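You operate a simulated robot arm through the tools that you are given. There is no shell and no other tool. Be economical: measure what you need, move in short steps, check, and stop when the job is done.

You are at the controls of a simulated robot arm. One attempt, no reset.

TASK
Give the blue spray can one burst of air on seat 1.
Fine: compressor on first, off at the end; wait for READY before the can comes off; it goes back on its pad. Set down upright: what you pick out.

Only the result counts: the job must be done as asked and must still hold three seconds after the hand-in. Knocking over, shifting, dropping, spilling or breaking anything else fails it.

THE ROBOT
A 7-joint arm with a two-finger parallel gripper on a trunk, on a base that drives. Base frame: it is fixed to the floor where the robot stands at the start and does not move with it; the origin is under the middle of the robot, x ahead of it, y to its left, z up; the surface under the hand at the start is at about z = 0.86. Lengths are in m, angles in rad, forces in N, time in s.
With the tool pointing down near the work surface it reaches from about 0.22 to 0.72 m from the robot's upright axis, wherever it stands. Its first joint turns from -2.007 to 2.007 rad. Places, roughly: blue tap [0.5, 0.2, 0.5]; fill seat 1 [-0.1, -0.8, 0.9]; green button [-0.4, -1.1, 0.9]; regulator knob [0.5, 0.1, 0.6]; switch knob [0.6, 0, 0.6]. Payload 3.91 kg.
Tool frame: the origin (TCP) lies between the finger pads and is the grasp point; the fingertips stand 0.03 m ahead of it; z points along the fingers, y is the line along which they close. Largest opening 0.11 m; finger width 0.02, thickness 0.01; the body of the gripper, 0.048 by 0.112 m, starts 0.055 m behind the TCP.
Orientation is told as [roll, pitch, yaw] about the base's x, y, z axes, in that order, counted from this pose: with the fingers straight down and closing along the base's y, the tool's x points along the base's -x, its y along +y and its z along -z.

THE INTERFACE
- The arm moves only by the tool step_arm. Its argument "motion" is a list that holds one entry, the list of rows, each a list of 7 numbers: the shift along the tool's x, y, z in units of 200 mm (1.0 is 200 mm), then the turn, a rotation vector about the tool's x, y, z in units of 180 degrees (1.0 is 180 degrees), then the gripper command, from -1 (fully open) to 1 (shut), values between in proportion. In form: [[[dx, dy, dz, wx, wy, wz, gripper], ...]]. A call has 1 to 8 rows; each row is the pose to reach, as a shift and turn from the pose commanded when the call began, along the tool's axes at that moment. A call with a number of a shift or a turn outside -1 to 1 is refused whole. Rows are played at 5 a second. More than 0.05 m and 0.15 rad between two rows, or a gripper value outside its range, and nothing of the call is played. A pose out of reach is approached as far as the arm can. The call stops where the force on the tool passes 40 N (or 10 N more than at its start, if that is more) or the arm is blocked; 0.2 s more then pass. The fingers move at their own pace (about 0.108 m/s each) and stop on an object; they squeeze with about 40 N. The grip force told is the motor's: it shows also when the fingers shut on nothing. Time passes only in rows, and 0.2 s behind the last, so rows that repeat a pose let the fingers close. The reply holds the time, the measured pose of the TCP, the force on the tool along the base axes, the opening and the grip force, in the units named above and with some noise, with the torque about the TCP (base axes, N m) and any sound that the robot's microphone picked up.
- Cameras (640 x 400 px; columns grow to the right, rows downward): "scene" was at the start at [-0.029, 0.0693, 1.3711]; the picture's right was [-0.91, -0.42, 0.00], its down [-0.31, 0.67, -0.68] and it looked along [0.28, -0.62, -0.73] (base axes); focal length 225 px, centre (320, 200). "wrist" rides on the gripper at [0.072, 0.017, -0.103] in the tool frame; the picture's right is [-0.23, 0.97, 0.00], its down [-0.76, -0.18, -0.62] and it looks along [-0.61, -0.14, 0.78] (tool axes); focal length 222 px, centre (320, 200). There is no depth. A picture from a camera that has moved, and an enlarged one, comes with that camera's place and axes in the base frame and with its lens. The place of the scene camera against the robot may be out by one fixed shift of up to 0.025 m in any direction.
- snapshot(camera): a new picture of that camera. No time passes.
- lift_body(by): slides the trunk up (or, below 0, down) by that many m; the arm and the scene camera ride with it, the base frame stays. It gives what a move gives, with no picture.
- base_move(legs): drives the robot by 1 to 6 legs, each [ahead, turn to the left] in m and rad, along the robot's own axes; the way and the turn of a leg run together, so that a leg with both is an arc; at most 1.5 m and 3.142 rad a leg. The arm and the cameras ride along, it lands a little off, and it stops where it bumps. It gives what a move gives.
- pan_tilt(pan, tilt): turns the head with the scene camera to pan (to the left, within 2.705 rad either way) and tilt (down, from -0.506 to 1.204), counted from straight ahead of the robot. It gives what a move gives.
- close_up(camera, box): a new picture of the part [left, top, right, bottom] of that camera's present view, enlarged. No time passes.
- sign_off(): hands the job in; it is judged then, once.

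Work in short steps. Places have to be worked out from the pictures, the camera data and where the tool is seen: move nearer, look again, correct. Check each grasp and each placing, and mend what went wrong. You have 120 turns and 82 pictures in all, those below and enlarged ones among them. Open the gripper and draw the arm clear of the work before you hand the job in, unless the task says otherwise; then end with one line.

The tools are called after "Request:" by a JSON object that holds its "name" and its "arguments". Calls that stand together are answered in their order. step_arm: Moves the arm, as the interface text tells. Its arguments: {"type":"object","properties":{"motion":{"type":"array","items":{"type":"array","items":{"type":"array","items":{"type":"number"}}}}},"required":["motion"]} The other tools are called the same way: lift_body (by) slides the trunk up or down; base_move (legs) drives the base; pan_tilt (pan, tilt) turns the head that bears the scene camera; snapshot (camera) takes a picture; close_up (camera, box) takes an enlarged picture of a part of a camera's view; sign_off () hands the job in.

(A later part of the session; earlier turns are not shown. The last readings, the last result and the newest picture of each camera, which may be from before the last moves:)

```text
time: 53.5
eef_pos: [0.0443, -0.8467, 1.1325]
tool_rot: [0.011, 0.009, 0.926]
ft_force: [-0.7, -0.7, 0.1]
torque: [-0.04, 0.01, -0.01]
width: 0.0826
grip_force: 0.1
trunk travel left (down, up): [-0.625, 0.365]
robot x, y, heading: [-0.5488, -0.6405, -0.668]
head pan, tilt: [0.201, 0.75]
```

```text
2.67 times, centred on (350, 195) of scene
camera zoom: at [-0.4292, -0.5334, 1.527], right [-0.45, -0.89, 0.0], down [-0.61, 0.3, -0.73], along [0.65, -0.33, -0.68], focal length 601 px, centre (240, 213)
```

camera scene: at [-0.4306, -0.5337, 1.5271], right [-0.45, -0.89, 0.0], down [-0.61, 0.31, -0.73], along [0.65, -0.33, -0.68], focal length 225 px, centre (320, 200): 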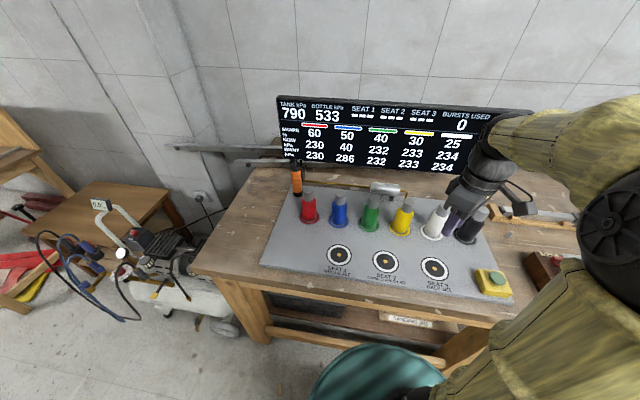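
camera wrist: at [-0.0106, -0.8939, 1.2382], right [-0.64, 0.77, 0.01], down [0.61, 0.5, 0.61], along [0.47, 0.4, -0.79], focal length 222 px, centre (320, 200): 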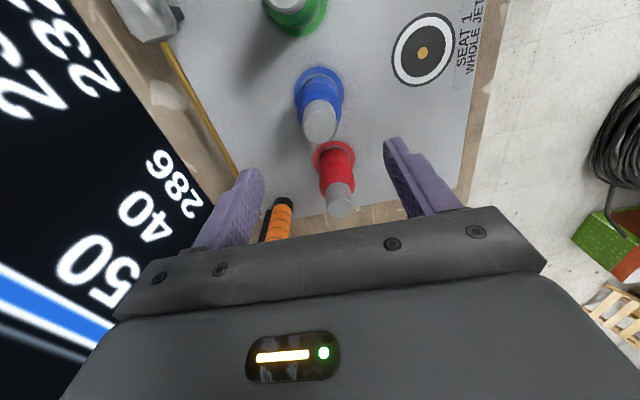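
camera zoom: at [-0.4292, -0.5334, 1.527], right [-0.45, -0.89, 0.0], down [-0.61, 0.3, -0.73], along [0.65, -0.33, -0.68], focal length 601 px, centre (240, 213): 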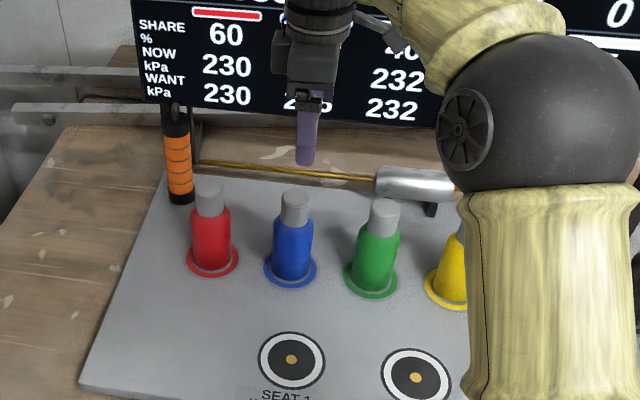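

Blue can axis ≈ (0.048, -0.842), seat 1 ≈ (-0.082, -0.763). Correct 6 mm and the ~0.6° tilt, and descend around the can to TCP z 0.965.

Request:
{"name": "step_arm", "arguments": {"motion": [[[-0.032, 0, 0.1, 0.0035, -0.0029, 0, -0.5], [-0.032, 0, 0.3, 0.0035, -0.0029, 0, -0.5], [-0.032, 0, 0.5, 0.0035, -0.0029, 0, -0.5]]]}}

Request:
{"name": "snapshot", "arguments": {"camera": "wrist"}}

Request:
{"name": "close_up", "arguments": {"camera": "scene", "box": [290, 140, 400, 250]}}

```text
time: 54.3
eef_pos: [0.0481, -0.8406, 1.035]
tool_rot: [0.002, -0.001, 0.922]
ft_force: [0.5, 0.3, 0.3]
torque: [0.02, -0.02, 0.02]
width: 0.0825
grip_force: 0.1
trunk travel left (down, up): [-0.625, 0.365]
robot x, y, heading: [-0.5497, -0.639, -0.66]
head pan, tilt: [0.201, 0.75]
```

```text
41 pictures are left
camera wrist: at [-0.0089, -0.8885, 1.1387], right [-0.64, 0.77, 0.0], down [0.6, 0.5, 0.62], along [0.48, 0.4, -0.78], focal length 222 px, centre (320, 200)
```

wrist: 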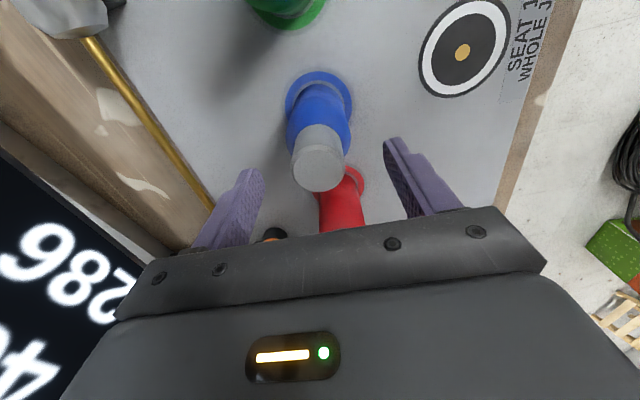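

```text
3.64 times, centred on (345, 195) of scene
camera zoom: at [-0.4302, -0.5339, 1.5272], right [-0.45, -0.89, 0.0], down [-0.61, 0.3, -0.73], along [0.65, -0.33, -0.68], focal length 820 px, centre (229, 218)
```

zoom: 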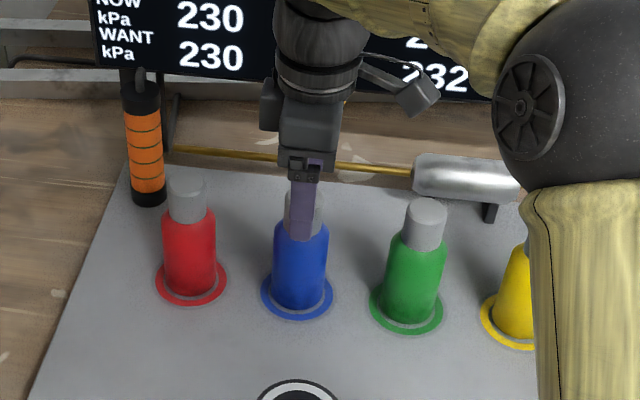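

Centred. Descend 7 cm and close.

Request:
{"name": "step_arm", "arguments": {"motion": [[[0, 0, 0.12, 0, 0, 0, -0.5], [0, 0, 0.24, 0, 0, 0, -0.5], [0, 0, 0.35, 0, 0, 0, -0.5], [0, 0, 0.35, 0, 0, 0, -0.5]]]}}

Request:
{"name": "step_arm", "arguments": {"motion": [[[0, 0, 0, 0, 0, 0, 0.2], [0, 0, 0, 0, 0, 0, 1], [0, 0, 0, 0, 0, 0, 1], [0, 0, 0, 0, 0, 0, 1]]]}}

Request:
{"name": "snapshot", "arguments": {"camera": "wrist"}}

```text
time: 55.3
eef_pos: [0.0465, -0.8407, 0.9642]
tool_rot: [0.002, -0.002, 0.926]
ft_force: [-0.2, 0.2, -0.3]
torque: [-0.01, 0.01, 0.03]
width: 0.0823
grip_force: 0.0
trunk travel left (down, up): [-0.625, 0.365]
robot x, y, heading: [-0.5495, -0.6422, -0.667]
head pan, tilt: [0.201, 0.75]
```

```text
time: 56.3
eef_pos: [0.0473, -0.8406, 0.964]
tool_rot: [0.002, -0.003, 0.925]
ft_force: [-0.8, -0.2, 0.2]
torque: [-0.03, 0.0, -0.01]
width: 0.0533
grip_force: 40.1
trunk travel left (down, up): [-0.625, 0.365]
robot x, y, heading: [-0.5447, -0.6451, -0.666]
head pan, tilt: [0.201, 0.75]
```

```text
39 pictures are left
camera wrist: at [-0.0095, -0.8886, 1.0682], right [-0.64, 0.77, 0.0], down [0.6, 0.5, 0.62], along [0.48, 0.4, -0.78], focal length 222 px, centre (320, 200)
```

wrist: 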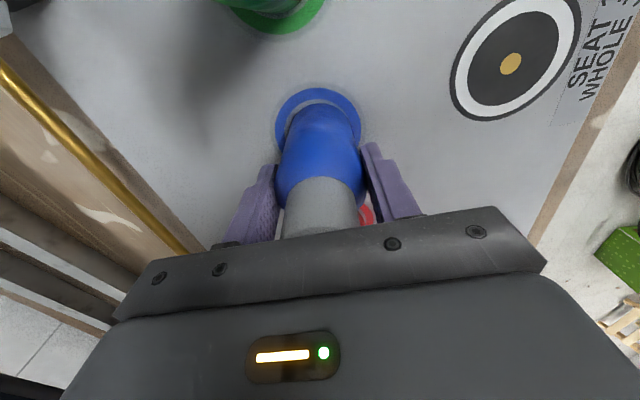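

Firm grip on the can body. Lift 5 cm, carry to above seat 1.

Request:
{"name": "step_arm", "arguments": {"motion": [[[0, 0, -0.12, 0, 0, 0, 1], [0, 0, -0.25, 0, 0, 0, 1], [0.015, 0.15, -0.25, 0, 0, 0, 1], [0.03, 0.3, -0.25, 0, 0, 0, 1], [0.045, 0.45, -0.25, 0, 0, 0, 1], [0.06, 0.6, -0.25, 0, 0, 0, 1], [0.075, 0.757, -0.25, 0, 0, 0, 1], [0.075, 0.757, -0.25, 0, 0, 0, 1]]]}}

Request:
{"name": "snapshot", "arguments": {"camera": "wrist"}}

Request:
{"name": "snapshot", "arguments": {"camera": "scene"}}

```text
time: 58.1
eef_pos: [-0.0826, -0.7614, 1.0158]
tool_rot: [0.003, -0.002, 0.924]
ft_force: [-0.4, 0.5, -2.4]
torque: [0.01, -0.02, 0.0]
width: 0.053
grip_force: 40.3
trunk travel left (down, up): [-0.625, 0.365]
robot x, y, heading: [-0.5507, -0.6428, -0.665]
head pan, tilt: [0.201, 0.75]
```

```text
38 pictures are left
camera wrist: at [-0.1397, -0.809, 1.1187], right [-0.64, 0.77, 0.0], down [0.6, 0.5, 0.62], along [0.48, 0.4, -0.78], focal length 222 px, centre (320, 200)
```

wrist: 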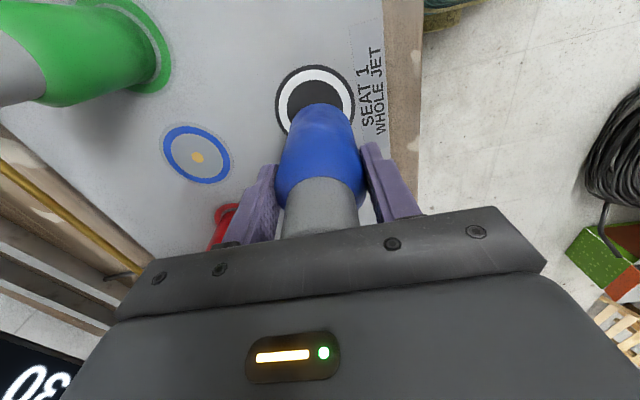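

```text
37 pictures are left
camera scene: at [-0.4303, -0.5337, 1.5271], right [-0.45, -0.89, 0.0], down [-0.61, 0.3, -0.73], along [0.65, -0.33, -0.68], focal length 225 px, centre (320, 200)
```

scene: 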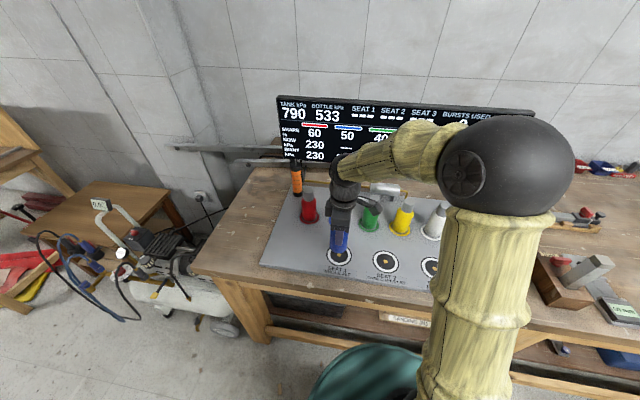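

Predicted vs seen seat ring agree within ~3 mm. Lower the can onto seat 1.

Request:
{"name": "step_arm", "arguments": {"motion": [[[0, -0.01, 0.1, 0, 0, 0, 1], [0, -0.01, 0.2, 0, 0, 0, 1], [0, -0.01, 0.245, 0, 0, 0, 1], [0, -0.01, 0.257, 0, 0, 0, 1], [0, -0.01, 0.257, 0, 0, 0, 1]]]}}

Request:
{"name": "close_up", "arguments": {"camera": "scene", "box": [290, 180, 400, 290]}}

```text
time: 59.3
eef_pos: [-0.0812, -0.762, 0.9629]
tool_rot: [-0.001, -0.002, 0.928]
ft_force: [0.8, -0.6, 3.0]
torque: [-0.08, -0.01, 0.01]
width: 0.0531
grip_force: 39.7
trunk travel left (down, up): [-0.625, 0.365]
robot x, y, heading: [-0.5469, -0.6382, -0.663]
head pan, tilt: [0.201, 0.75]
```

```text
3.64 times, centred on (345, 235) of scene
camera zoom: at [-0.4307, -0.5335, 1.5272], right [-0.45, -0.89, 0.0], down [-0.61, 0.3, -0.73], along [0.65, -0.33, -0.68], focal length 820 px, centre (229, 73)
```

zoom: 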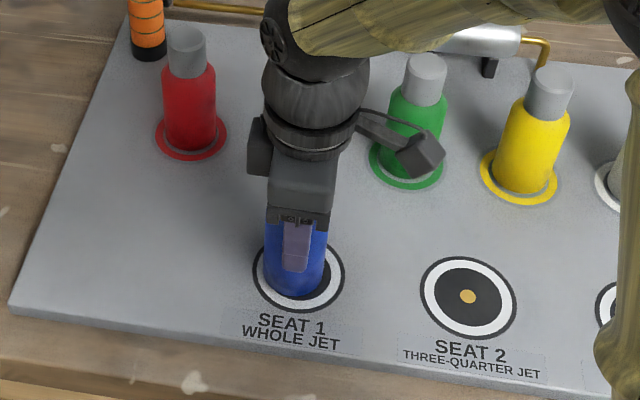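

Can rests on seat 1, near the ring centre. Release gently and rise clear.

Request:
{"name": "step_arm", "arguments": {"motion": [[[0, 0, 0, 0, 0, 0, -0.1], [0, 0, 0, 0, 0, 0, -0.5], [0, 0, 0, 0, 0, 0, -0.5], [0, 0, -0.2, 0, 0, 0, -0.5], [0, 0, -0.4, 0, 0, 0, -0.5], [0, 0, -0.6, 0, 0, 0, -0.5], [0, 0, -0.75, 0, 0, 0, -0.5]]]}}

Request:
{"name": "snapshot", "arguments": {"camera": "wrist"}}

Request:
{"name": "snapshot", "arguments": {"camera": "scene"}}

```text
time: 60.9
eef_pos: [-0.0824, -0.7626, 1.115]
tool_rot: [0.001, -0.001, 0.927]
ft_force: [0.6, 0.4, -0.6]
torque: [-0.04, 0.03, 0.0]
width: 0.0827
grip_force: 0.1
trunk travel left (down, up): [-0.625, 0.365]
robot x, y, heading: [-0.5504, -0.6417, -0.663]
head pan, tilt: [0.201, 0.75]
```

```text
35 pictures are left
camera wrist: at [-0.1386, -0.8111, 1.219], right [-0.64, 0.77, 0.0], down [0.6, 0.5, 0.62], along [0.48, 0.4, -0.78], focal length 222 px, centre (320, 200)
```

wrist: 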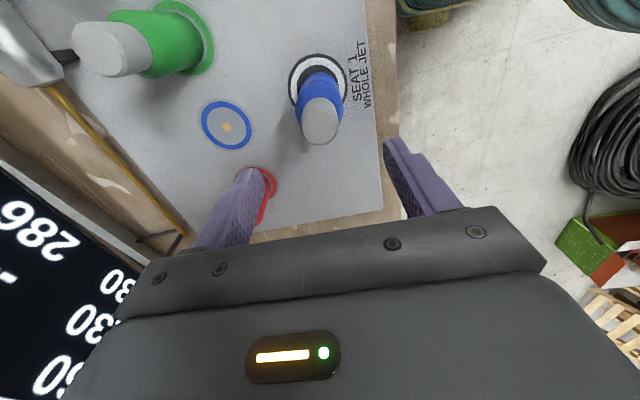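

```text
34 pictures are left
camera scene: at [-0.4309, -0.5335, 1.5271], right [-0.45, -0.89, 0.0], down [-0.61, 0.3, -0.73], along [0.65, -0.33, -0.68], focal length 225 px, centre (320, 200)
```

scene: 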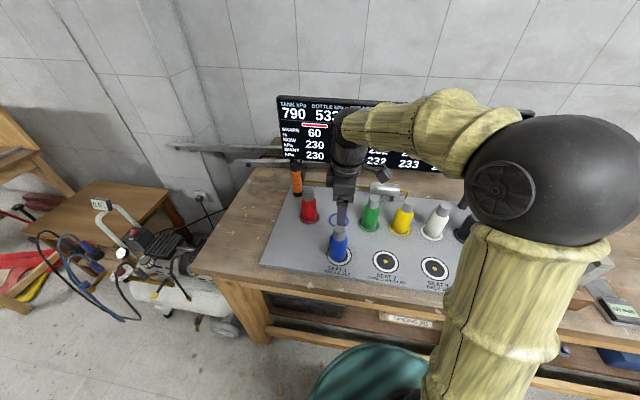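

Can stands on seat 1. Button ≈ (-0.37, -1.113, 0.92). Move along the bench toward it at height with fingers shut.

Request:
{"name": "step_arm", "arguments": {"motion": [[[0.2, 0.01, 0, 0, 0, 0, 1], [0.4, 0.02, 0, 0, 0, 0, 1], [0.6, 0.03, 0, 0, 0, 0, 1], [0.8, 0.04, 0, 0, 0, 0, 1], [1.0, 0.05, 0, 0, 0, 0, 1]]]}}

Request:
{"name": "step_arm", "arguments": {"motion": [[[0.2, 0.01, 0, 0, 0, 0, 1], [0.4, 0.02, 0, 0, 0, 0, 1], [0.6, 0.03, 0, 0, 0, 0, 1], [0.8, 0.04, 0, 0, 0, 0, 1], [1.0, 0.05, 0, 0, 0, 0, 1]]]}}

Request:
{"name": "snapshot", "arguments": {"camera": "wrist"}}

Request:
{"name": "snapshot", "arguments": {"camera": "scene"}}

```text
time: 62.1
eef_pos: [-0.2136, -0.9184, 1.1119]
tool_rot: [-0.001, -0.003, 0.928]
ft_force: [-1.4, -0.1, -0.2]
torque: [0.03, 0.01, -0.02]
width: 0.0
grip_force: 38.2
trunk travel left (down, up): [-0.625, 0.365]
robot x, y, heading: [-0.5515, -0.6427, -0.667]
head pan, tilt: [0.201, 0.75]
```

```text
time: 63.3
eef_pos: [-0.3375, -1.0725, 1.1118]
tool_rot: [0.003, -0.003, 0.927]
ft_force: [0.7, -0.5, 0.1]
torque: [-0.02, 0.0, -0.03]
width: 0.0
grip_force: 37.4
trunk travel left (down, up): [-0.625, 0.365]
robot x, y, heading: [-0.5489, -0.6452, -0.661]
head pan, tilt: [0.201, 0.75]
```

```text
33 pictures are left
camera wrist: at [-0.3946, -1.1212, 1.2163], right [-0.64, 0.77, 0.0], down [0.6, 0.5, 0.62], along [0.48, 0.4, -0.78], focal length 222 px, centre (320, 200)
```

wrist: 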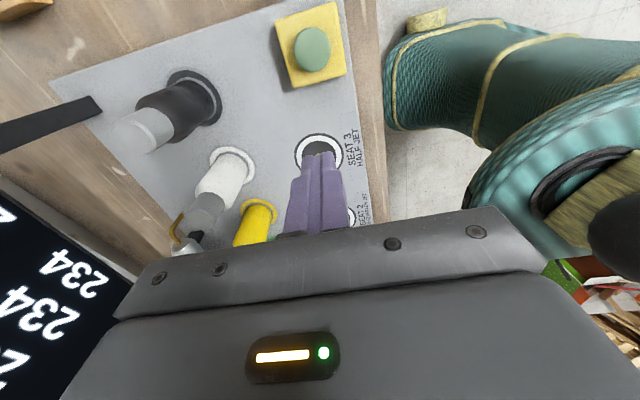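

```text
32 pictures are left
camera scene: at [-0.4309, -0.5343, 1.5272], right [-0.45, -0.89, 0.0], down [-0.61, 0.31, -0.73], along [0.65, -0.33, -0.68], focal length 225 px, centre (320, 200)
```

scene: 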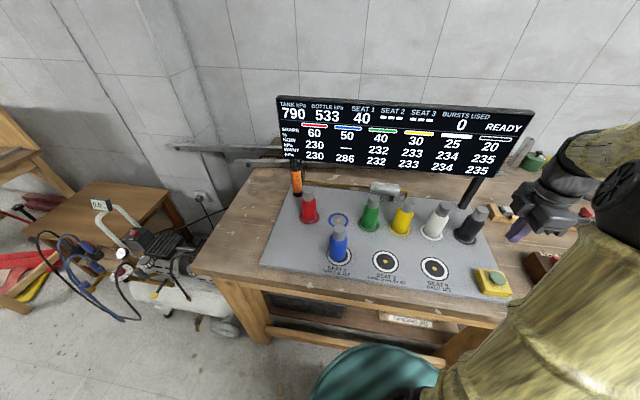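

Display: seat 1 reads 40, READY. Button refined to (-0.372, -1.114). Move above and descend to just above it.

Request:
{"name": "step_arm", "arguments": {"motion": [[[0.13, 0.007, 0, 0, 0, 0, 1], [0.27, 0.015, 0, 0, 0, 0, 1], [0.27, 0.015, 0.2, 0, 0, 0, 1], [0.27, 0.015, 0.4, 0, 0, 0, 1], [0.27, 0.015, 0.6, 0, 0, 0, 1], [0.27, 0.015, 0.7, 0, 0, 0, 1]]]}}

Request:
{"name": "close_up", "arguments": {"camera": "wrist", "box": [220, 60, 420, 220]}}

Request:
{"name": "close_up", "arguments": {"camera": "scene", "box": [430, 210, 560, 310]}}

```text
time: 64.7
eef_pos: [-0.3715, -1.1133, 0.9712]
tool_rot: [0.001, -0.003, 0.926]
ft_force: [-0.6, -0.1, 0.0]
torque: [-0.01, 0.02, 0.02]
width: 0.0002
grip_force: 38.0
trunk travel left (down, up): [-0.625, 0.365]
robot x, y, heading: [-0.5515, -0.6462, -0.666]
head pan, tilt: [0.201, 0.75]
```

```text
2.50 times, centred on (320, 140) of wrist
camera zoom: at [-0.4278, -1.1616, 1.0749], right [-0.64, 0.77, 0.0], down [0.6, 0.5, 0.62], along [0.48, 0.4, -0.78], focal length 555 px, centre (320, 350)
```

zoom: 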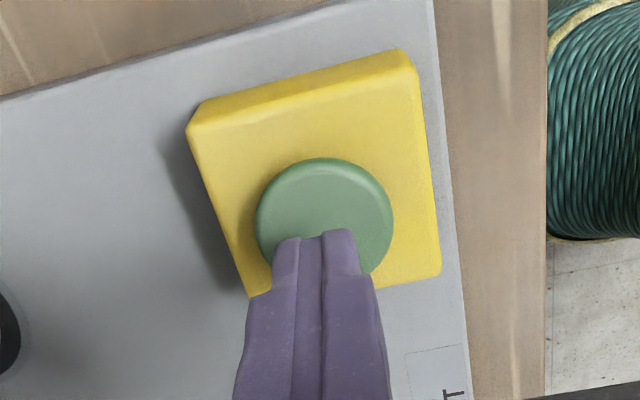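

```text
4.00 times, centred on (495, 260) of scene
camera zoom: at [-0.4305, -0.534, 1.5272], right [-0.45, -0.89, 0.0], down [-0.61, 0.31, -0.73], along [0.65, -0.33, -0.68], focal length 902 px, centre (-380, -40)
```

zoom: 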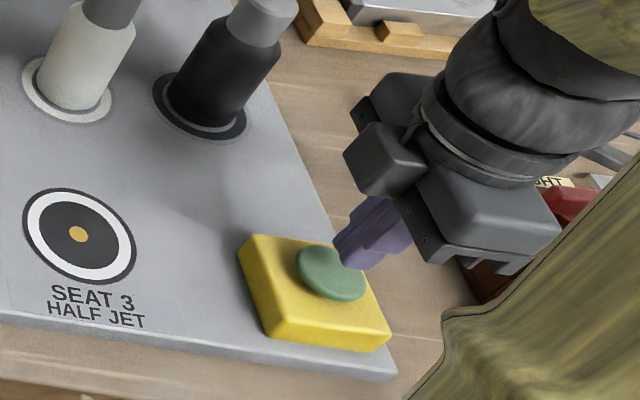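

Aligned over the button. Press slowly.

Request:
{"name": "step_arm", "arguments": {"motion": [[[0, 0, 0.08, 0, 0, 0, 1], [0, 0, 0.11, 0, 0, 0, 1], [0, 0, 0.13, 0, 0, 0, 1], [0, 0, 0.15, 0, 0, 0, 1]]]}}

```text
time: 65.7
eef_pos: [-0.3707, -1.1117, 0.9448]
tool_rot: [-0.007, 0.002, 0.928]
ft_force: [4.7, -1.2, 28.5]
torque: [0.02, -0.13, -0.02]
width: 0.0003
grip_force: 37.5
trunk travel left (down, up): [-0.625, 0.365]
robot x, y, heading: [-0.5489, -0.6418, -0.666]
head pan, tilt: [0.201, 0.75]
heard: click
```

Heard a click at 28 N. Release the button and rise, then read the display.

Request:
{"name": "step_arm", "arguments": {"motion": [[[0, 0, -0.1, 0, 0, 0, 1], [0, 0, -0.3, 0, 0, 0, 1], [0, 0, -0.5, 0, 0, 0, 1], [0, 0, -0.7, 0, 0, 0, 1]]]}}

Request:
{"name": "close_up", "arguments": {"camera": "scene", "box": [270, 85, 540, 265]}}

```text
time: 66.7
eef_pos: [-0.3747, -1.1127, 1.0825]
tool_rot: [0.002, -0.003, 0.924]
ft_force: [0.1, 0.2, 0.1]
torque: [-0.01, 0.0, -0.01]
width: 0.0
grip_force: 38.3
trunk travel left (down, up): [-0.625, 0.365]
robot x, y, heading: [-0.5459, -0.6417, -0.659]
head pan, tilt: [0.201, 0.75]
```

```text
2.22 times, centred on (405, 175) of scene
camera zoom: at [-0.4307, -0.5334, 1.5271], right [-0.45, -0.89, 0.0], down [-0.61, 0.3, -0.73], along [0.65, -0.33, -0.68], focal length 501 px, centre (131, 256)
```

zoom: 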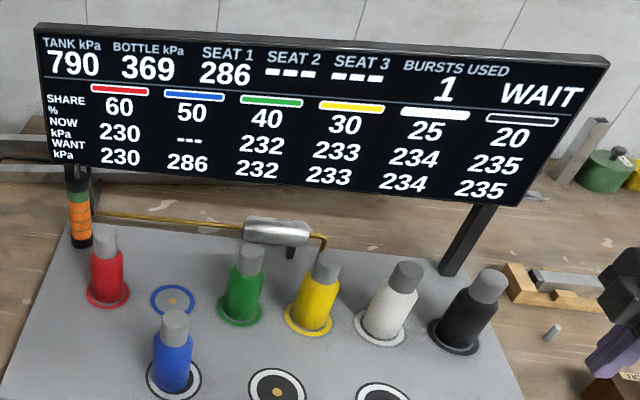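

Burst gave 286 on seat 1; status WAIT. I stay here and let time pass until READY.

Request:
{"name": "step_arm", "arguments": {"motion": [[[0, 0, -0.08, 0, 0, 0, -0.5], [0, 0, -0.16, 0, 0, 0, -0.5], [0, 0, -0.16, 0, 0, 0, -0.5], [0, 0, -0.16, 0, 0, 0, -0.5], [0, 0, -0.16, 0, 0, 0, -0.5], [0, 0, -0.16, 0, 0, 0, -0.5], [0, 0, -0.16, 0, 0, 0, -0.5], [0, 0, -0.16, 0, 0, 0, -0.5]]]}}

Request:
{"name": "close_up", "arguments": {"camera": "scene", "box": [270, 85, 540, 265]}}

```text
time: 68.5
eef_pos: [-0.3737, -1.1136, 1.1132]
tool_rot: [0.003, -0.001, 0.923]
ft_force: [-0.3, -0.5, 0.5]
torque: [-0.02, 0.0, -0.02]
width: 0.0825
grip_force: 0.1
trunk travel left (down, up): [-0.625, 0.365]
robot x, y, heading: [-0.5467, -0.645, -0.663]
head pan, tilt: [0.201, 0.75]
```

```text
2.22 times, centred on (405, 175) of scene
camera zoom: at [-0.4306, -0.5337, 1.5272], right [-0.45, -0.89, 0.0], down [-0.61, 0.3, -0.73], along [0.65, -0.33, -0.68], focal length 501 px, centre (131, 256)
```

zoom: 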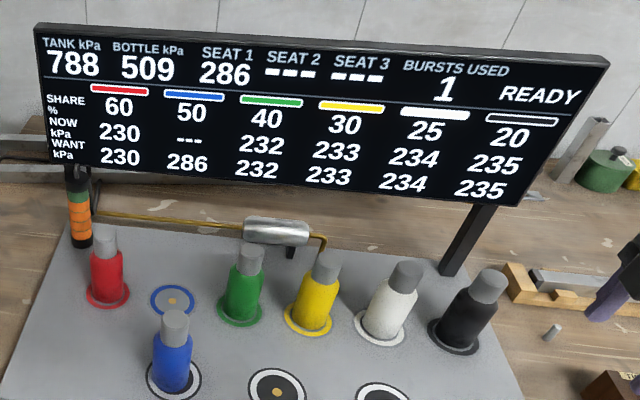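

READY again. Return above the can on seat 1.

Request:
{"name": "step_arm", "arguments": {"motion": [[[-0.19, -0.009, 0, 0, 0, 0, -0.5], [-0.38, -0.018, 0, 0, 0, 0, -0.5], [-0.57, -0.027, 0, 0, 0, 0, -0.5], [-0.76, -0.036, 0, 0, 0, 0, -0.5], [-0.95, -0.045, 0, 0, 0, 0, -0.5]]]}}

Request:
{"name": "step_arm", "arguments": {"motion": [[[-0.19, -0.009, 0, 0, 0, 0, -0.5], [-0.38, -0.018, 0, 0, 0, 0, -0.5], [-0.57, -0.027, 0, 0, 0, 0, -0.5], [-0.76, -0.036, 0, 0, 0, 0, -0.5], [-0.95, -0.045, 0, 0, 0, 0, -0.5]]]}}

Request:
{"name": "step_arm", "arguments": {"motion": [[[-0.19, -0.009, 0, 0, 0, 0, -0.5], [-0.38, -0.0175, 0, 0, 0, 0, -0.5], [-0.38, -0.0175, 0.15, 0, 0, 0, -0.5], [-0.38, -0.0175, 0.3, 0, 0, 0, -0.5]]]}}

Request:
{"name": "snapshot", "arguments": {"camera": "wrist"}}

```text
time: 69.7
eef_pos: [-0.2505, -0.9643, 1.1151]
tool_rot: [-0.001, -0.001, 0.926]
ft_force: [-0.3, 0.2, -0.2]
torque: [-0.03, -0.01, 0.01]
width: 0.0825
grip_force: 0.0
trunk travel left (down, up): [-0.625, 0.365]
robot x, y, heading: [-0.5498, -0.6424, -0.668]
head pan, tilt: [0.201, 0.75]
```

```text
time: 70.9
eef_pos: [-0.1313, -0.8193, 1.1147]
tool_rot: [0.001, 0.0, 0.923]
ft_force: [-0.2, -0.7, -0.2]
torque: [-0.01, -0.02, 0.0]
width: 0.0823
grip_force: 0.1
trunk travel left (down, up): [-0.625, 0.365]
robot x, y, heading: [-0.5552, -0.6411, -0.665]
head pan, tilt: [0.201, 0.75]
```

```text
time: 71.9
eef_pos: [-0.0816, -0.7599, 1.0532]
tool_rot: [0.001, -0.001, 0.925]
ft_force: [-0.4, -0.3, 0.9]
torque: [0.02, 0.0, -0.02]
width: 0.0827
grip_force: 0.0
trunk travel left (down, up): [-0.625, 0.365]
robot x, y, heading: [-0.5513, -0.6459, -0.661]
head pan, tilt: [0.201, 0.75]
```

```text
27 pictures are left
camera wrist: at [-0.1379, -0.8087, 1.1571], right [-0.64, 0.77, 0.0], down [0.6, 0.5, 0.62], along [0.48, 0.4, -0.78], focal length 222 px, centre (320, 200)
```

wrist: 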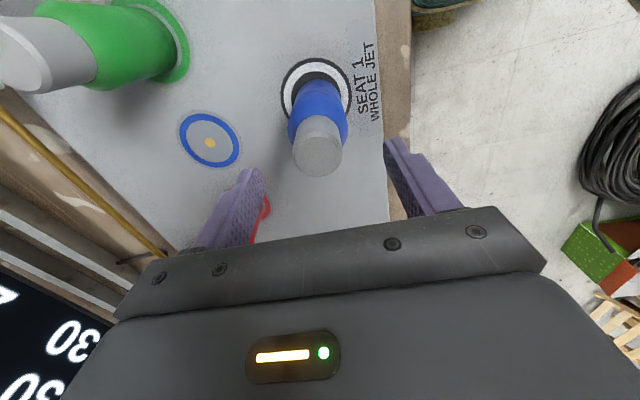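

Aligned with the can. Descend, grip, check.

Request:
{"name": "step_arm", "arguments": {"motion": [[[0, 0, 0.15, 0, 0, 0, -0.5], [0, 0, 0.3, 0, 0, 0, -0.5], [0, 0, 0.45, 0, 0, 0, -0.5], [0, 0, 0.45, 0, 0, 0, -0.5], [0, 0, 0.45, 0, 0, 0, 0.2], [0, 0, 0.45, 0, 0, 0, 1], [0, 0, 0.45, 0, 0, 0, 1], [0, 0, 0.45, 0, 0, 0, 1]]]}}

```text
time: 73.7
eef_pos: [-0.0832, -0.7611, 0.9649]
tool_rot: [0.002, 0.0, 0.925]
ft_force: [-1.2, 0.9, 0.5]
torque: [0.03, 0.01, 0.03]
width: 0.0534
grip_force: 40.0
trunk travel left (down, up): [-0.625, 0.365]
robot x, y, heading: [-0.5479, -0.6399, -0.662]
head pan, tilt: [0.201, 0.75]
```

Gripped. Lift 5 cm and carry back over the blue pad.

Request:
{"name": "step_arm", "arguments": {"motion": [[[0, 0, -0.12, 0, 0, 0, 1], [0, 0, -0.25, 0, 0, 0, 1], [-0.014, -0.15, -0.25, 0, 0, 0, 1], [-0.028, -0.3, -0.25, 0, 0, 0, 1], [-0.042, -0.45, -0.25, 0, 0, 0, 1], [-0.057, -0.6, -0.25, 0, 0, 0, 1], [-0.0715, -0.764, -0.25, 0, 0, 0, 1], [-0.0715, -0.764, -0.25, 0, 0, 0, 1]]]}}

Request:
{"name": "snapshot", "arguments": {"camera": "wrist"}}

Request:
{"name": "close_up", "arguments": {"camera": "scene", "box": [290, 160, 400, 270]}}

```text
time: 75.5
eef_pos: [0.0492, -0.8403, 1.0143]
tool_rot: [0.001, -0.002, 0.927]
ft_force: [0.1, 0.0, -2.3]
torque: [0.06, -0.04, 0.02]
width: 0.0534
grip_force: 39.7
trunk travel left (down, up): [-0.625, 0.365]
robot x, y, heading: [-0.5497, -0.6409, -0.667]
head pan, tilt: [0.201, 0.75]
```

```text
26 pictures are left
camera wrist: at [-0.0068, -0.8878, 1.1187], right [-0.64, 0.77, 0.0], down [0.6, 0.5, 0.62], along [0.48, 0.4, -0.78], focal length 222 px, centre (320, 200)
```

wrist: 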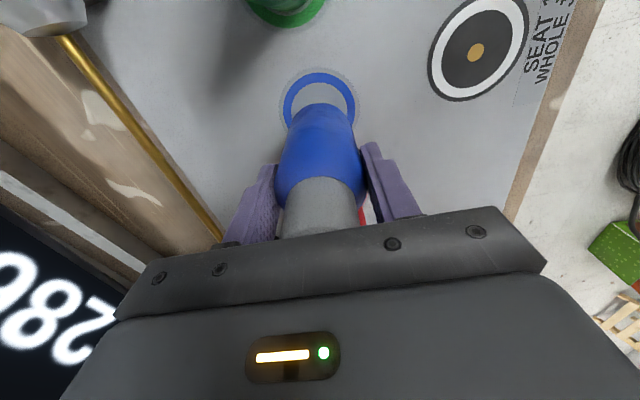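

```text
3.64 times, centred on (345, 215) of scene
camera zoom: at [-0.4303, -0.5337, 1.5271], right [-0.45, -0.89, 0.0], down [-0.61, 0.3, -0.73], along [0.65, -0.33, -0.68], focal length 820 px, centre (229, 146)
```

zoom: 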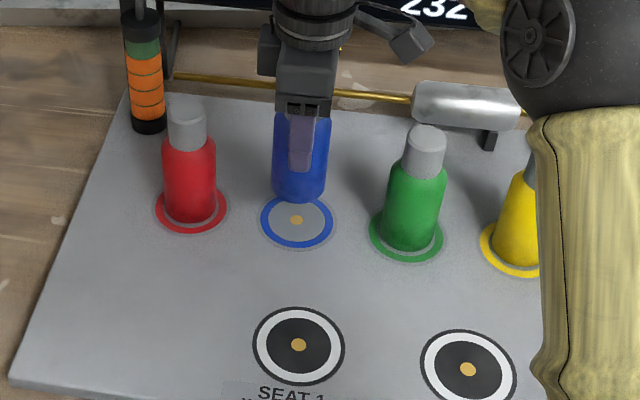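

Pad ring matches the prediction exactly. Lower, and check the load.

Request:
{"name": "step_arm", "arguments": {"motion": [[[0, 0, 0.1, 0, 0, 0, 1], [0, 0, 0.2, 0, 0, 0, 1], [0, 0, 0.24, 0, 0, 0, 1], [0, 0, 0.254, 0, 0, 0, 1], [0, 0, 0.254, 0, 0, 0, 1]]]}}

```text
time: 76.7
eef_pos: [0.0497, -0.8407, 0.9642]
tool_rot: [0.002, -0.001, 0.925]
ft_force: [0.3, 1.2, -2.3]
torque: [-0.04, 0.01, -0.01]
width: 0.0533
grip_force: 40.0
trunk travel left (down, up): [-0.625, 0.365]
robot x, y, heading: [-0.5538, -0.6439, -0.661]
head pan, tilt: [0.201, 0.75]
```

Still carrying the weight (-2.3 N); lower 1 mm steps until it touches.

Request:
{"name": "step_arm", "arguments": {"motion": [[[0, 0, 0.006, 0, 0, 0, 1], [0, 0, 0.01, 0, 0, 0, 1], [0, 0, 0.01, 0, 0, 0, 1]]]}}

```text
time: 77.5
eef_pos: [0.0492, -0.8416, 0.9638]
tool_rot: [-0.002, -0.004, 0.928]
ft_force: [3.1, 1.1, 13.4]
torque: [0.18, 0.08, -0.02]
width: 0.0533
grip_force: 40.3
trunk travel left (down, up): [-0.625, 0.365]
robot x, y, heading: [-0.5528, -0.6413, -0.661]
head pan, tilt: [0.201, 0.75]
```

Contact (13 N up). Ease off slightly, release and rise.

Request:
{"name": "step_arm", "arguments": {"motion": [[[0, 0, -0.005, 0, 0, 0, 1], [0, 0, -0.005, 0, 0, 0, -0.1], [0, 0, -0.005, 0, 0, 0, -0.5], [0, 0, -0.005, 0, 0, 0, -0.5], [0, 0, -0.2, 0, 0, 0, -0.5], [0, 0, -0.4, 0, 0, 0, -0.5], [0, 0, -0.6, 0, 0, 0, -0.5], [0, 0, -0.8, 0, 0, 0, -0.5]]]}}

Request:
{"name": "snapshot", "arguments": {"camera": "wrist"}}

Request:
{"name": "close_up", "arguments": {"camera": "scene", "box": [270, 85, 540, 265]}}

```text
time: 79.3
eef_pos: [0.0468, -0.838, 1.1227]
tool_rot: [0.001, 0.0, 0.928]
ft_force: [0.4, -0.7, 1.2]
torque: [0.03, 0.02, 0.0]
width: 0.0824
grip_force: 0.0
trunk travel left (down, up): [-0.625, 0.365]
robot x, y, heading: [-0.5531, -0.6444, -0.661]
head pan, tilt: [0.201, 0.75]
```

```text
24 pictures are left
camera wrist: at [-0.0093, -0.8876, 1.2269], right [-0.64, 0.77, 0.0], down [0.6, 0.5, 0.62], along [0.48, 0.4, -0.78], focal length 222 px, centre (320, 200)
```

wrist: 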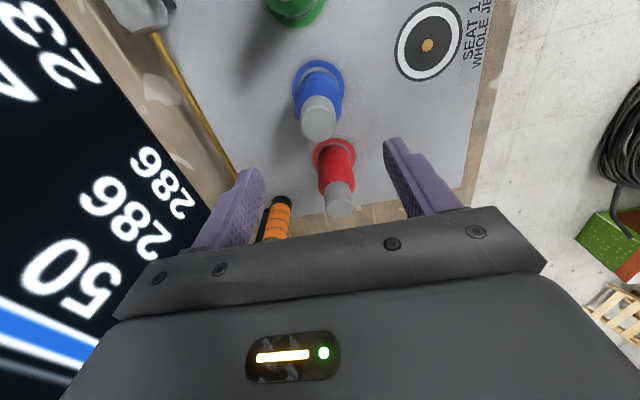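

```text
2.22 times, centred on (405, 175) of scene
camera zoom: at [-0.4308, -0.5334, 1.5271], right [-0.45, -0.89, 0.0], down [-0.61, 0.3, -0.73], along [0.65, -0.33, -0.68], focal length 501 px, centre (131, 256)
```

zoom: 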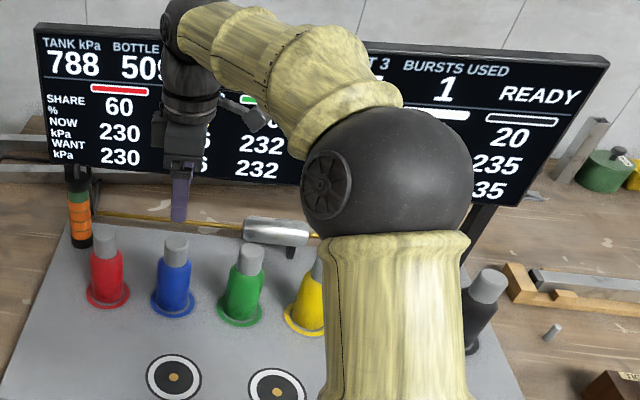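

Blue shows 286/286 on its pad, 1 burst used. Now bring the arm back to the driving pose.

Request:
{"name": "step_arm", "arguments": {"motion": [[[0.137, 0.09, 0, 0, 0, 0.0458, 0.1], [0.274, 0.18, 0, 0, 0, 0.0917, 0.1], [0.411, 0.27, 0, 0, 0, 0.1375, 0.1], [0.548, 0.36, 0, 0, 0, 0.183, 0.1], [0.685, 0.45, 0, 0, 0, 0.229, 0.1]]]}}

Request:
{"name": "step_arm", "arguments": {"motion": [[[0.2, -0.028, 0, 0, 0, 0, 0.1], [0.4, -0.056, 0, 0, 0, 0, 0.1], [0.6, -0.084, 0, 0, 0, 0, 0.1], [0.813, -0.112, 0, 0, 0, 0, 0.1]]]}}

Request:
{"name": "base_move", "arguments": {"legs": [[0, -1.62], [-0.85, 0], [0, 2.27]]}}

Request:
{"name": "pan_tilt", "arguments": {"pan": 0.0, "tilt": 0.8}}

Request:
{"name": "snapshot", "arguments": {"camera": "scene"}}

```text
time: 80.5
eef_pos: [-0.1062, -0.8962, 1.1222]
tool_rot: [0.0, -0.002, 0.205]
ft_force: [0.1, -0.1, 0.1]
torque: [0.01, -0.02, 0.0]
width: 0.0494
grip_force: 0.1
trunk travel left (down, up): [-0.625, 0.365]
robot x, y, heading: [-0.5491, -0.6414, -0.666]
head pan, tilt: [0.201, 0.75]
```

```text
time: 81.5
eef_pos: [-0.26, -0.9513, 1.1235]
tool_rot: [0.002, -0.001, 0.207]
ft_force: [-0.2, 0.5, 0.0]
torque: [-0.03, -0.02, 0.01]
width: 0.0496
grip_force: 0.1
trunk travel left (down, up): [-0.625, 0.365]
robot x, y, heading: [-0.551, -0.6415, -0.667]
head pan, tilt: [0.201, 0.75]
```

```text
time: 96.0
eef_pos: [-0.0221, -0.4113, 1.1231]
tool_rot: [0.002, 0.0, -0.619]
ft_force: [-0.4, -0.7, -0.3]
torque: [-0.01, -0.01, 0.01]
width: 0.0497
grip_force: 0.0
trunk travel left (down, up): [-0.625, 0.365]
robot x, y, heading: [0.0076, 0.0152, -1.493]
head pan, tilt: [0.201, 0.75]
stopped in leg 3: the robot was blocked; the commanded pose is now the measured one
```

```text
time: 96.7
eef_pos: [-0.0207, -0.4098, 1.1241]
tool_rot: [0.001, 0.001, -0.62]
ft_force: [0.1, -1.1, -0.3]
torque: [-0.01, 0.01, -0.03]
width: 0.0496
grip_force: 0.0
trunk travel left (down, up): [-0.625, 0.365]
robot x, y, heading: [0.0056, 0.0101, -1.493]
head pan, tilt: [0.0, 0.799]
```

```text
22 pictures are left
camera scene: at [0.1597, -0.0071, 1.5232], right [-1.0, -0.08, 0.0], down [-0.06, 0.71, -0.7], along [0.05, -0.69, -0.72], focal length 225 px, centre (320, 200)
```

scene: 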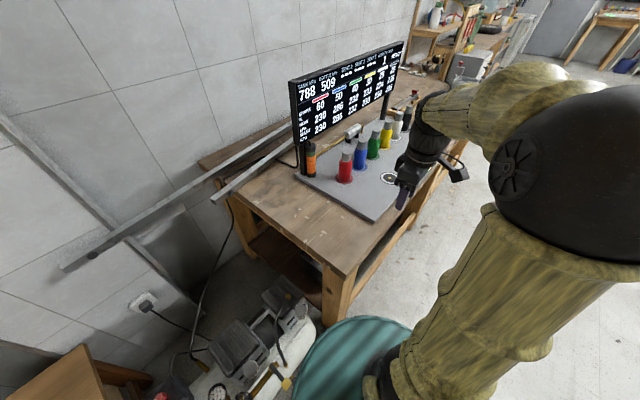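

The last turn was blocked at -1.49 rad; the robot landed ~1 cm nearer the compressor/bench than at the start. Turn back, move ~2 cm away from them, and retry the turn.

Request:
{"name": "base_move", "arguments": {"legs": [[0, -1.23], [0.03, 0]]}}

Request:
{"name": "snapshot", "arguments": {"camera": "scene"}}

```text
time: 100.3
eef_pos: [-0.3486, -0.2204, 1.1231]
tool_rot: [0.001, -0.001, -1.542]
ft_force: [0.1, 0.0, 0.2]
torque: [0.04, 0.0, 0.0]
width: 0.0494
grip_force: 0.0
trunk travel left (down, up): [-0.625, 0.365]
robot x, y, heading: [0.0051, 0.014, -2.413]
head pan, tilt: [0.0, 0.799]
stopped in leg 1: the robot was blocked; the commanded pose is now the measured one
```

```text
21 pictures are left
camera scene: at [0.0919, -0.1265, 1.5231], right [-0.67, 0.75, 0.0], down [0.53, 0.48, -0.7], along [-0.52, -0.46, -0.72], focal length 225 px, centre (320, 200)
```

scene: 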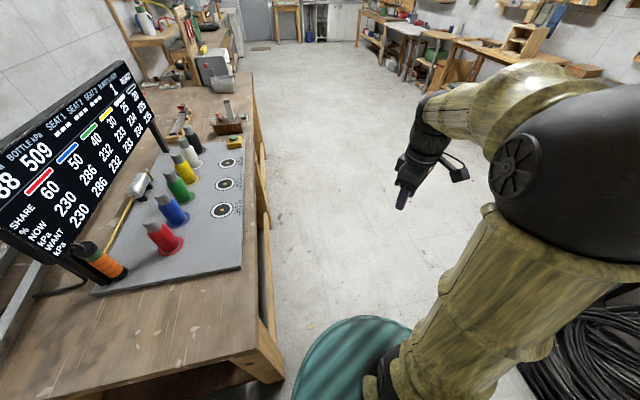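

Blocked the other way too at -2.41, so the base isn't round. From this heading drive ahead 2.5 cm, away from the compressor, then turn left to face it.

Request:
{"name": "base_move", "arguments": {"legs": [[0.025, 0], [0, 2.41]]}}

```text
time: 109.5
eef_pos: [0.4093, -0.0706, 1.1228]
tool_rot: [0.003, 0.0, 0.863]
ft_force: [-0.5, 0.3, -0.5]
torque: [-0.01, 0.03, 0.02]
width: 0.0497
grip_force: 0.1
trunk travel left (down, up): [-0.625, 0.365]
robot x, y, heading: [-0.0124, -0.0068, -0.008]
head pan, tilt: [0.0, 0.799]
```

Turn completed. Lower the trunk and look at the switch again.

Request:
{"name": "lift_body", "arguments": {"by": -0.38}}

Request:
{"name": "snapshot", "arguments": {"camera": "scene"}}

Request:
{"name": "snapshot", "arguments": {"camera": "wrist"}}

```text
time: 113.1
eef_pos: [0.4092, -0.0696, 0.7426]
tool_rot: [0.002, 0.0, 0.863]
ft_force: [-0.4, 0.0, -0.4]
torque: [0.01, 0.01, -0.01]
width: 0.0495
grip_force: 0.1
trunk travel left (down, up): [-0.245, 0.745]
robot x, y, heading: [-0.0124, -0.0031, -0.012]
head pan, tilt: [0.0, 0.799]
```

```text
20 pictures are left
camera scene: at [0.0092, 0.1373, 1.1432], right [-0.01, -1.0, 0.0], down [-0.72, 0.01, -0.7], along [0.7, -0.01, -0.72], focal length 225 px, centre (320, 200)
```

scene: 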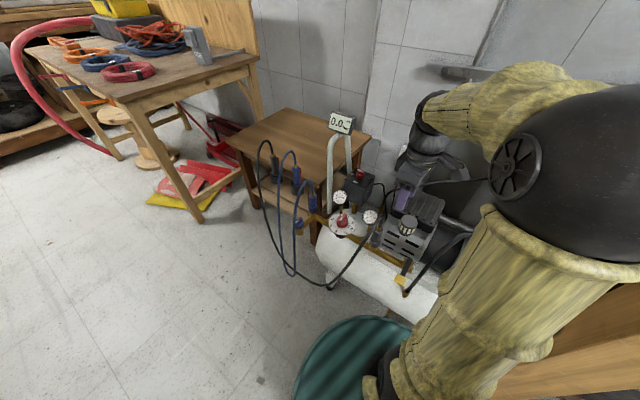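

```text
19 pictures are left
camera wrist: at [0.35, -0.1149, 0.8472], right [-0.59, 0.81, 0.0], down [0.63, 0.46, 0.62], along [0.5, 0.37, -0.78], focal length 222 px, centre (320, 200)
```

wrist: 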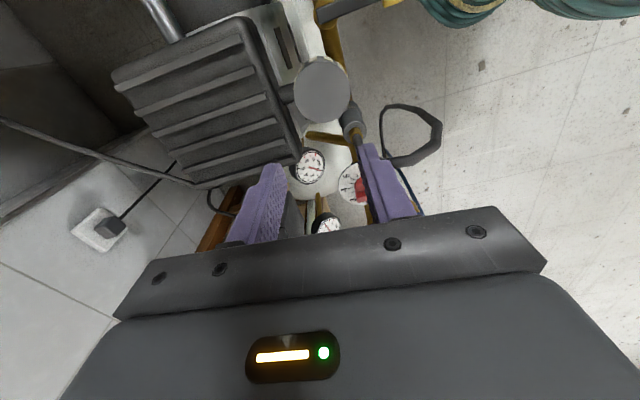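

Everything looks in place. Approach the switch hover pose with the 20° tilt as before.

Request:
{"name": "step_arm", "arguments": {"motion": [[[-0.15, -0.096, 0.0, 0.014, -0.012, 0, 0.2], [-0.3, -0.193, 0.0, 0.028, -0.024, 0, 0.2], [-0.455, -0.289, 0.05, 0.042, -0.036, 0, 0.2], [-0.606, -0.385, 0.1, 0.056, -0.048, 0, 0.2], [-0.757, -0.482, 0.14, 0.07, -0.06, 0, 0.2], [-0.909, -0.578, 0.175, 0.0844, -0.0722, 0, 0.2]]]}}

Request:
{"name": "close_up", "arguments": {"camera": "wrist", "box": [220, 60, 420, 210]}}

Request:
{"name": "close_up", "arguments": {"camera": "scene", "box": [310, 90, 430, 220]}}

```text
time: 114.5
eef_pos: [0.616, -0.0082, 0.709]
tool_rot: [-0.27, -0.227, 0.895]
ft_force: [-0.4, 0.4, 0.7]
torque: [0.01, -0.03, 0.04]
width: 0.0441
grip_force: 0.0
trunk travel left (down, up): [-0.245, 0.745]
robot x, y, heading: [-0.0096, -0.0058, -0.004]
head pan, tilt: [0.0, 0.799]
```

```text
2.67 times, centred on (320, 135) of wrist
camera zoom: at [0.5239, -0.0528, 0.7859], right [-0.56, 0.81, -0.2], down [0.38, 0.46, 0.8], along [0.74, 0.37, -0.56], focal length 592 px, centre (320, 373)
```

zoom: 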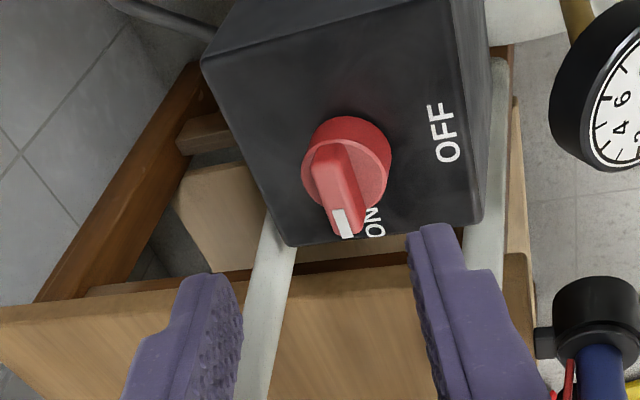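

```text
3.08 times, centred on (370, 155) of scene
camera zoom: at [0.009, 0.1373, 1.1432], right [-0.01, -1.0, 0.0], down [-0.72, 0.01, -0.7], along [0.7, -0.01, -0.72], focal length 694 px, centre (166, 338)
```

zoom: 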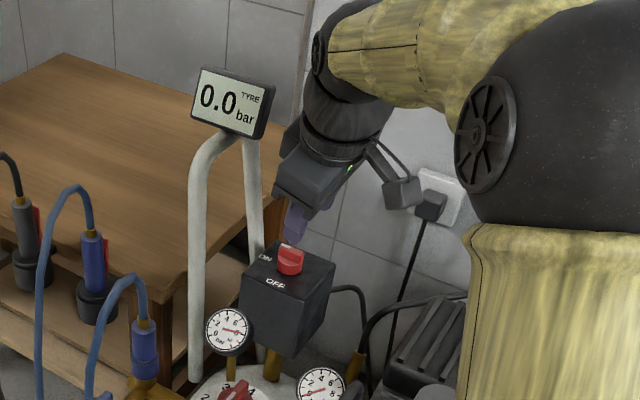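

Switch is where it was, pointing ON. Advance onto the knob and grip.

Request:
{"name": "step_arm", "arguments": {"motion": [[[-0.005, 0, 0.1, 0, 0, 0, 0.2], [-0.013, 0, 0.2, 0, 0, 0, 0.2], [-0.013, 0, 0.295, 0, 0, 0, 0.2], [-0.013, 0, 0.295, 0, 0, 0, 1], [-0.013, 0, 0.295, 0, 0, 0, 1], [-0.013, 0, 0.295, 0, 0, 0, 1], [-0.013, 0, 0.295, 0, 0, 0, 1]]]}}

Request:
{"name": "close_up", "arguments": {"camera": "wrist", "box": [240, 100, 400, 220]}}

```text
time: 116.1
eef_pos: [0.6352, -0.0027, 0.6513]
tool_rot: [-0.262, -0.22, 0.895]
ft_force: [-26.9, 16.7, -12.0]
torque: [0.53, 0.89, 1.19]
width: 0.0133
grip_force: 45.4
trunk travel left (down, up): [-0.245, 0.745]
robot x, y, heading: [-0.0088, -0.0045, -0.006]
head pan, tilt: [0.0, 0.799]
```

```text
3.33 times, centred on (320, 160) of wrist
camera zoom: at [0.5447, -0.0467, 0.7296], right [-0.56, 0.8, -0.2], down [0.38, 0.46, 0.8], along [0.73, 0.37, -0.57], focal length 740 px, centre (320, 333)
```

zoom: 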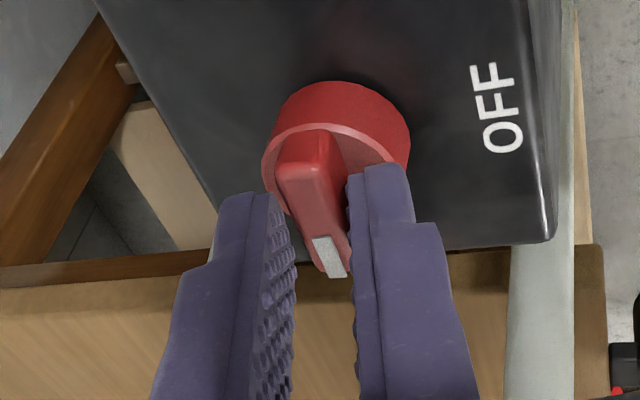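

Off-centre again (~5 mm in +y, ~6 mm toward the ON end). Reopen, correct, regrip.

Request:
{"name": "step_arm", "arguments": {"motion": [[[0, 0, 0, 0, 0, 0, 0.3], [0, 0, 0, 0, 0, 0, 0.3], [0.03, 0.026, -0.01, 0, 0, 0, 0.3], [0.03, 0.026, -0.01, 0, 0, 0, 0.3], [0.03, 0.026, -0.01, 0, 0, 0, 1], [0.03, 0.026, -0.01, 0, 0, 0, 1], [0.03, 0.026, -0.01, 0, 0, 0, 1]]]}}

Request:
{"name": "close_up", "arguments": {"camera": "wrist", "box": [240, 100, 400, 220]}}

```text
time: 117.7
eef_pos: [0.6306, -0.0081, 0.6536]
tool_rot: [-0.271, -0.227, 0.894]
ft_force: [12.4, -7.9, 6.1]
torque: [-0.87, 0.18, 0.61]
width: 0.0127
grip_force: 45.2
trunk travel left (down, up): [-0.245, 0.745]
robot x, y, heading: [-0.0131, -0.0002, -0.006]
head pan, tilt: [0.0, 0.799]
```

```text
3.33 times, centred on (320, 160) of wrist
camera zoom: at [0.5387, -0.0518, 0.7301], right [-0.56, 0.81, -0.2], down [0.38, 0.46, 0.8], along [0.74, 0.37, -0.56], focal length 740 px, centre (320, 333)
```

zoom: 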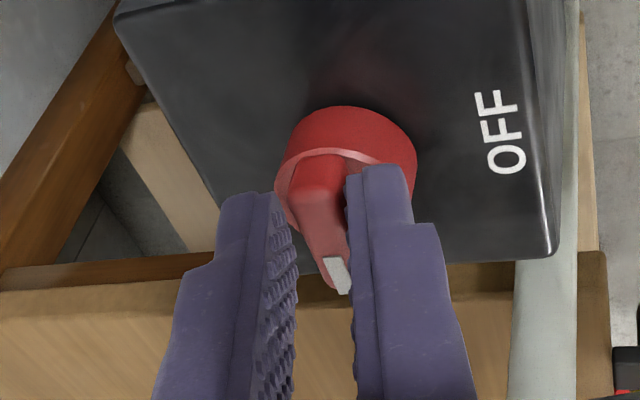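

Good enough grip (15 N). Turn counter-clockwise toward OFF, easing out slightly.

Request:
{"name": "step_arm", "arguments": {"motion": [[[0, -0.008, -0.005, 0, 0, -0.035, 1], [0, -0.01, -0.008, 0, 0, -0.07, 1], [0, -0.01, -0.01, 0, 0, -0.105, 1], [0, -0.01, -0.012, 0, 0, -0.14, 1], [0, -0.01, -0.014, 0, 0, -0.175, 1], [0, -0.01, -0.016, 0, 0, -0.21, 1], [0, -0.01, -0.016, 0, 0, -0.245, 1]]]}}

```text
time: 119.3
eef_pos: [0.6274, -0.0066, 0.6569]
tool_rot: [-0.347, 0.019, 1.632]
ft_force: [-11.4, -2.4, 13.4]
torque: [0.11, 0.14, 0.01]
width: 0.0
grip_force: 37.8
trunk travel left (down, up): [-0.245, 0.745]
robot x, y, heading: [-0.0125, -0.0032, -0.01]
head pan, tilt: [0.0, 0.799]
```

The fingers slipped off (width 0). Back off and look.

Request:
{"name": "step_arm", "arguments": {"motion": [[[0, 0, -0.1, 0, 0, 0, 1], [0, 0, -0.25, 0, 0, 0, 0.3], [0, 0, -0.25, 0, 0, 0, 0.3]]]}}

Request:
{"name": "close_up", "arguments": {"camera": "wrist", "box": [220, 60, 420, 210]}}

Request:
{"name": "close_up", "arguments": {"camera": "scene", "box": [345, 150, 385, 190]}}

```text
time: 120.1
eef_pos: [0.6125, -0.0075, 0.7021]
tool_rot: [-0.347, 0.02, 1.631]
ft_force: [-0.1, -0.6, 0.5]
torque: [0.0, -0.01, 0.01]
width: 0.0387
grip_force: 0.1
trunk travel left (down, up): [-0.245, 0.745]
robot x, y, heading: [-0.0111, -0.0073, -0.009]
head pan, tilt: [0.0, 0.799]
```

```text
2.67 times, centred on (320, 135) of wrist
camera zoom: at [0.5659, -0.0811, 0.7964], right [-0.93, 0.17, -0.34], down [-0.09, 0.77, 0.63], along [0.36, 0.62, -0.7], focal length 592 px, centre (320, 373)
```

zoom: 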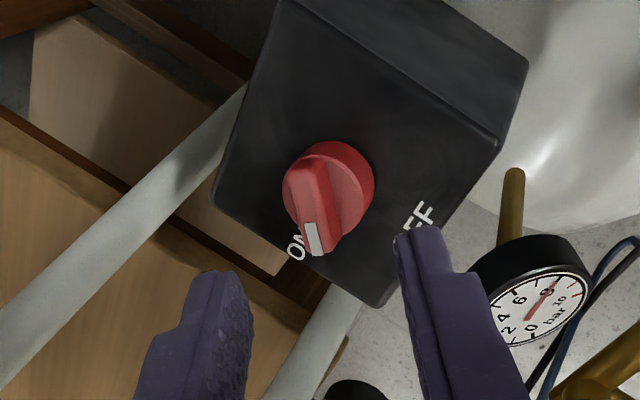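

```text
10.00 times, centred on (365, 170) of scene
camera zoom: at [0.0092, 0.1374, 1.1431], right [-0.01, -1.0, 0.0], down [-0.72, 0.01, -0.7], along [0.7, -0.01, -0.72], focal length 2254 px, centre (-130, 500)
```

zoom: 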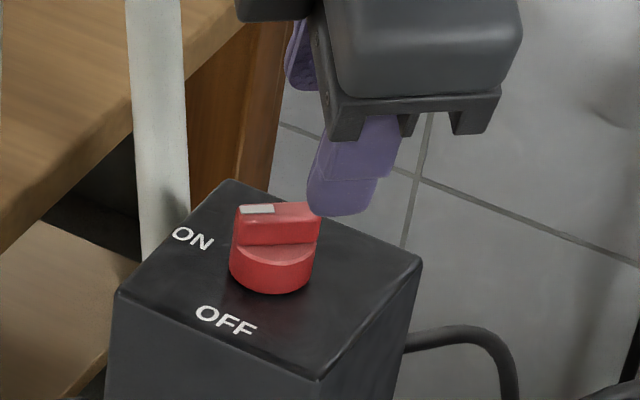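

The knob moved about a third of the way (pointer between ON and OFF). Regrip here, centred at ≈(0.646, -0.005), slightly deeper.

Request:
{"name": "step_arm", "arguments": {"motion": [[[-0.0115, -0.0185, 0.1, 0, 0, 0, 0.3], [-0.0115, -0.0185, 0.2, 0, 0, 0, 0.3], [-0.0115, -0.0185, 0.289, 0, 0, 0, 0.3], [-0.0115, -0.0185, 0.289, 0, 0, 0, 1], [-0.0115, -0.0185, 0.289, 0, 0, 0, 1], [-0.0115, -0.0185, 0.289, 0, 0, 0, 1]]]}}

Request:
{"name": "close_up", "arguments": {"camera": "wrist", "box": [240, 100, 400, 220]}}

```text
time: 121.5
eef_pos: [0.6355, -0.006, 0.6506]
tool_rot: [-0.35, 0.022, 1.629]
ft_force: [-11.4, 0.8, 8.6]
torque: [-0.33, 0.59, 0.04]
width: 0.0129
grip_force: 45.3
trunk travel left (down, up): [-0.245, 0.745]
robot x, y, heading: [-0.0132, -0.0037, -0.007]
head pan, tilt: [0.0, 0.799]
```

```text
3.33 times, centred on (320, 160) of wrist
camera zoom: at [0.5883, -0.0789, 0.744], right [-0.93, 0.17, -0.34], down [-0.09, 0.77, 0.63], along [0.36, 0.62, -0.7], focal length 740 px, centre (320, 333)
```

zoom: 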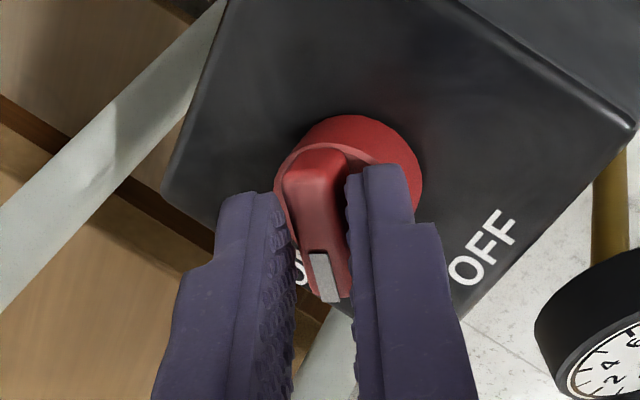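

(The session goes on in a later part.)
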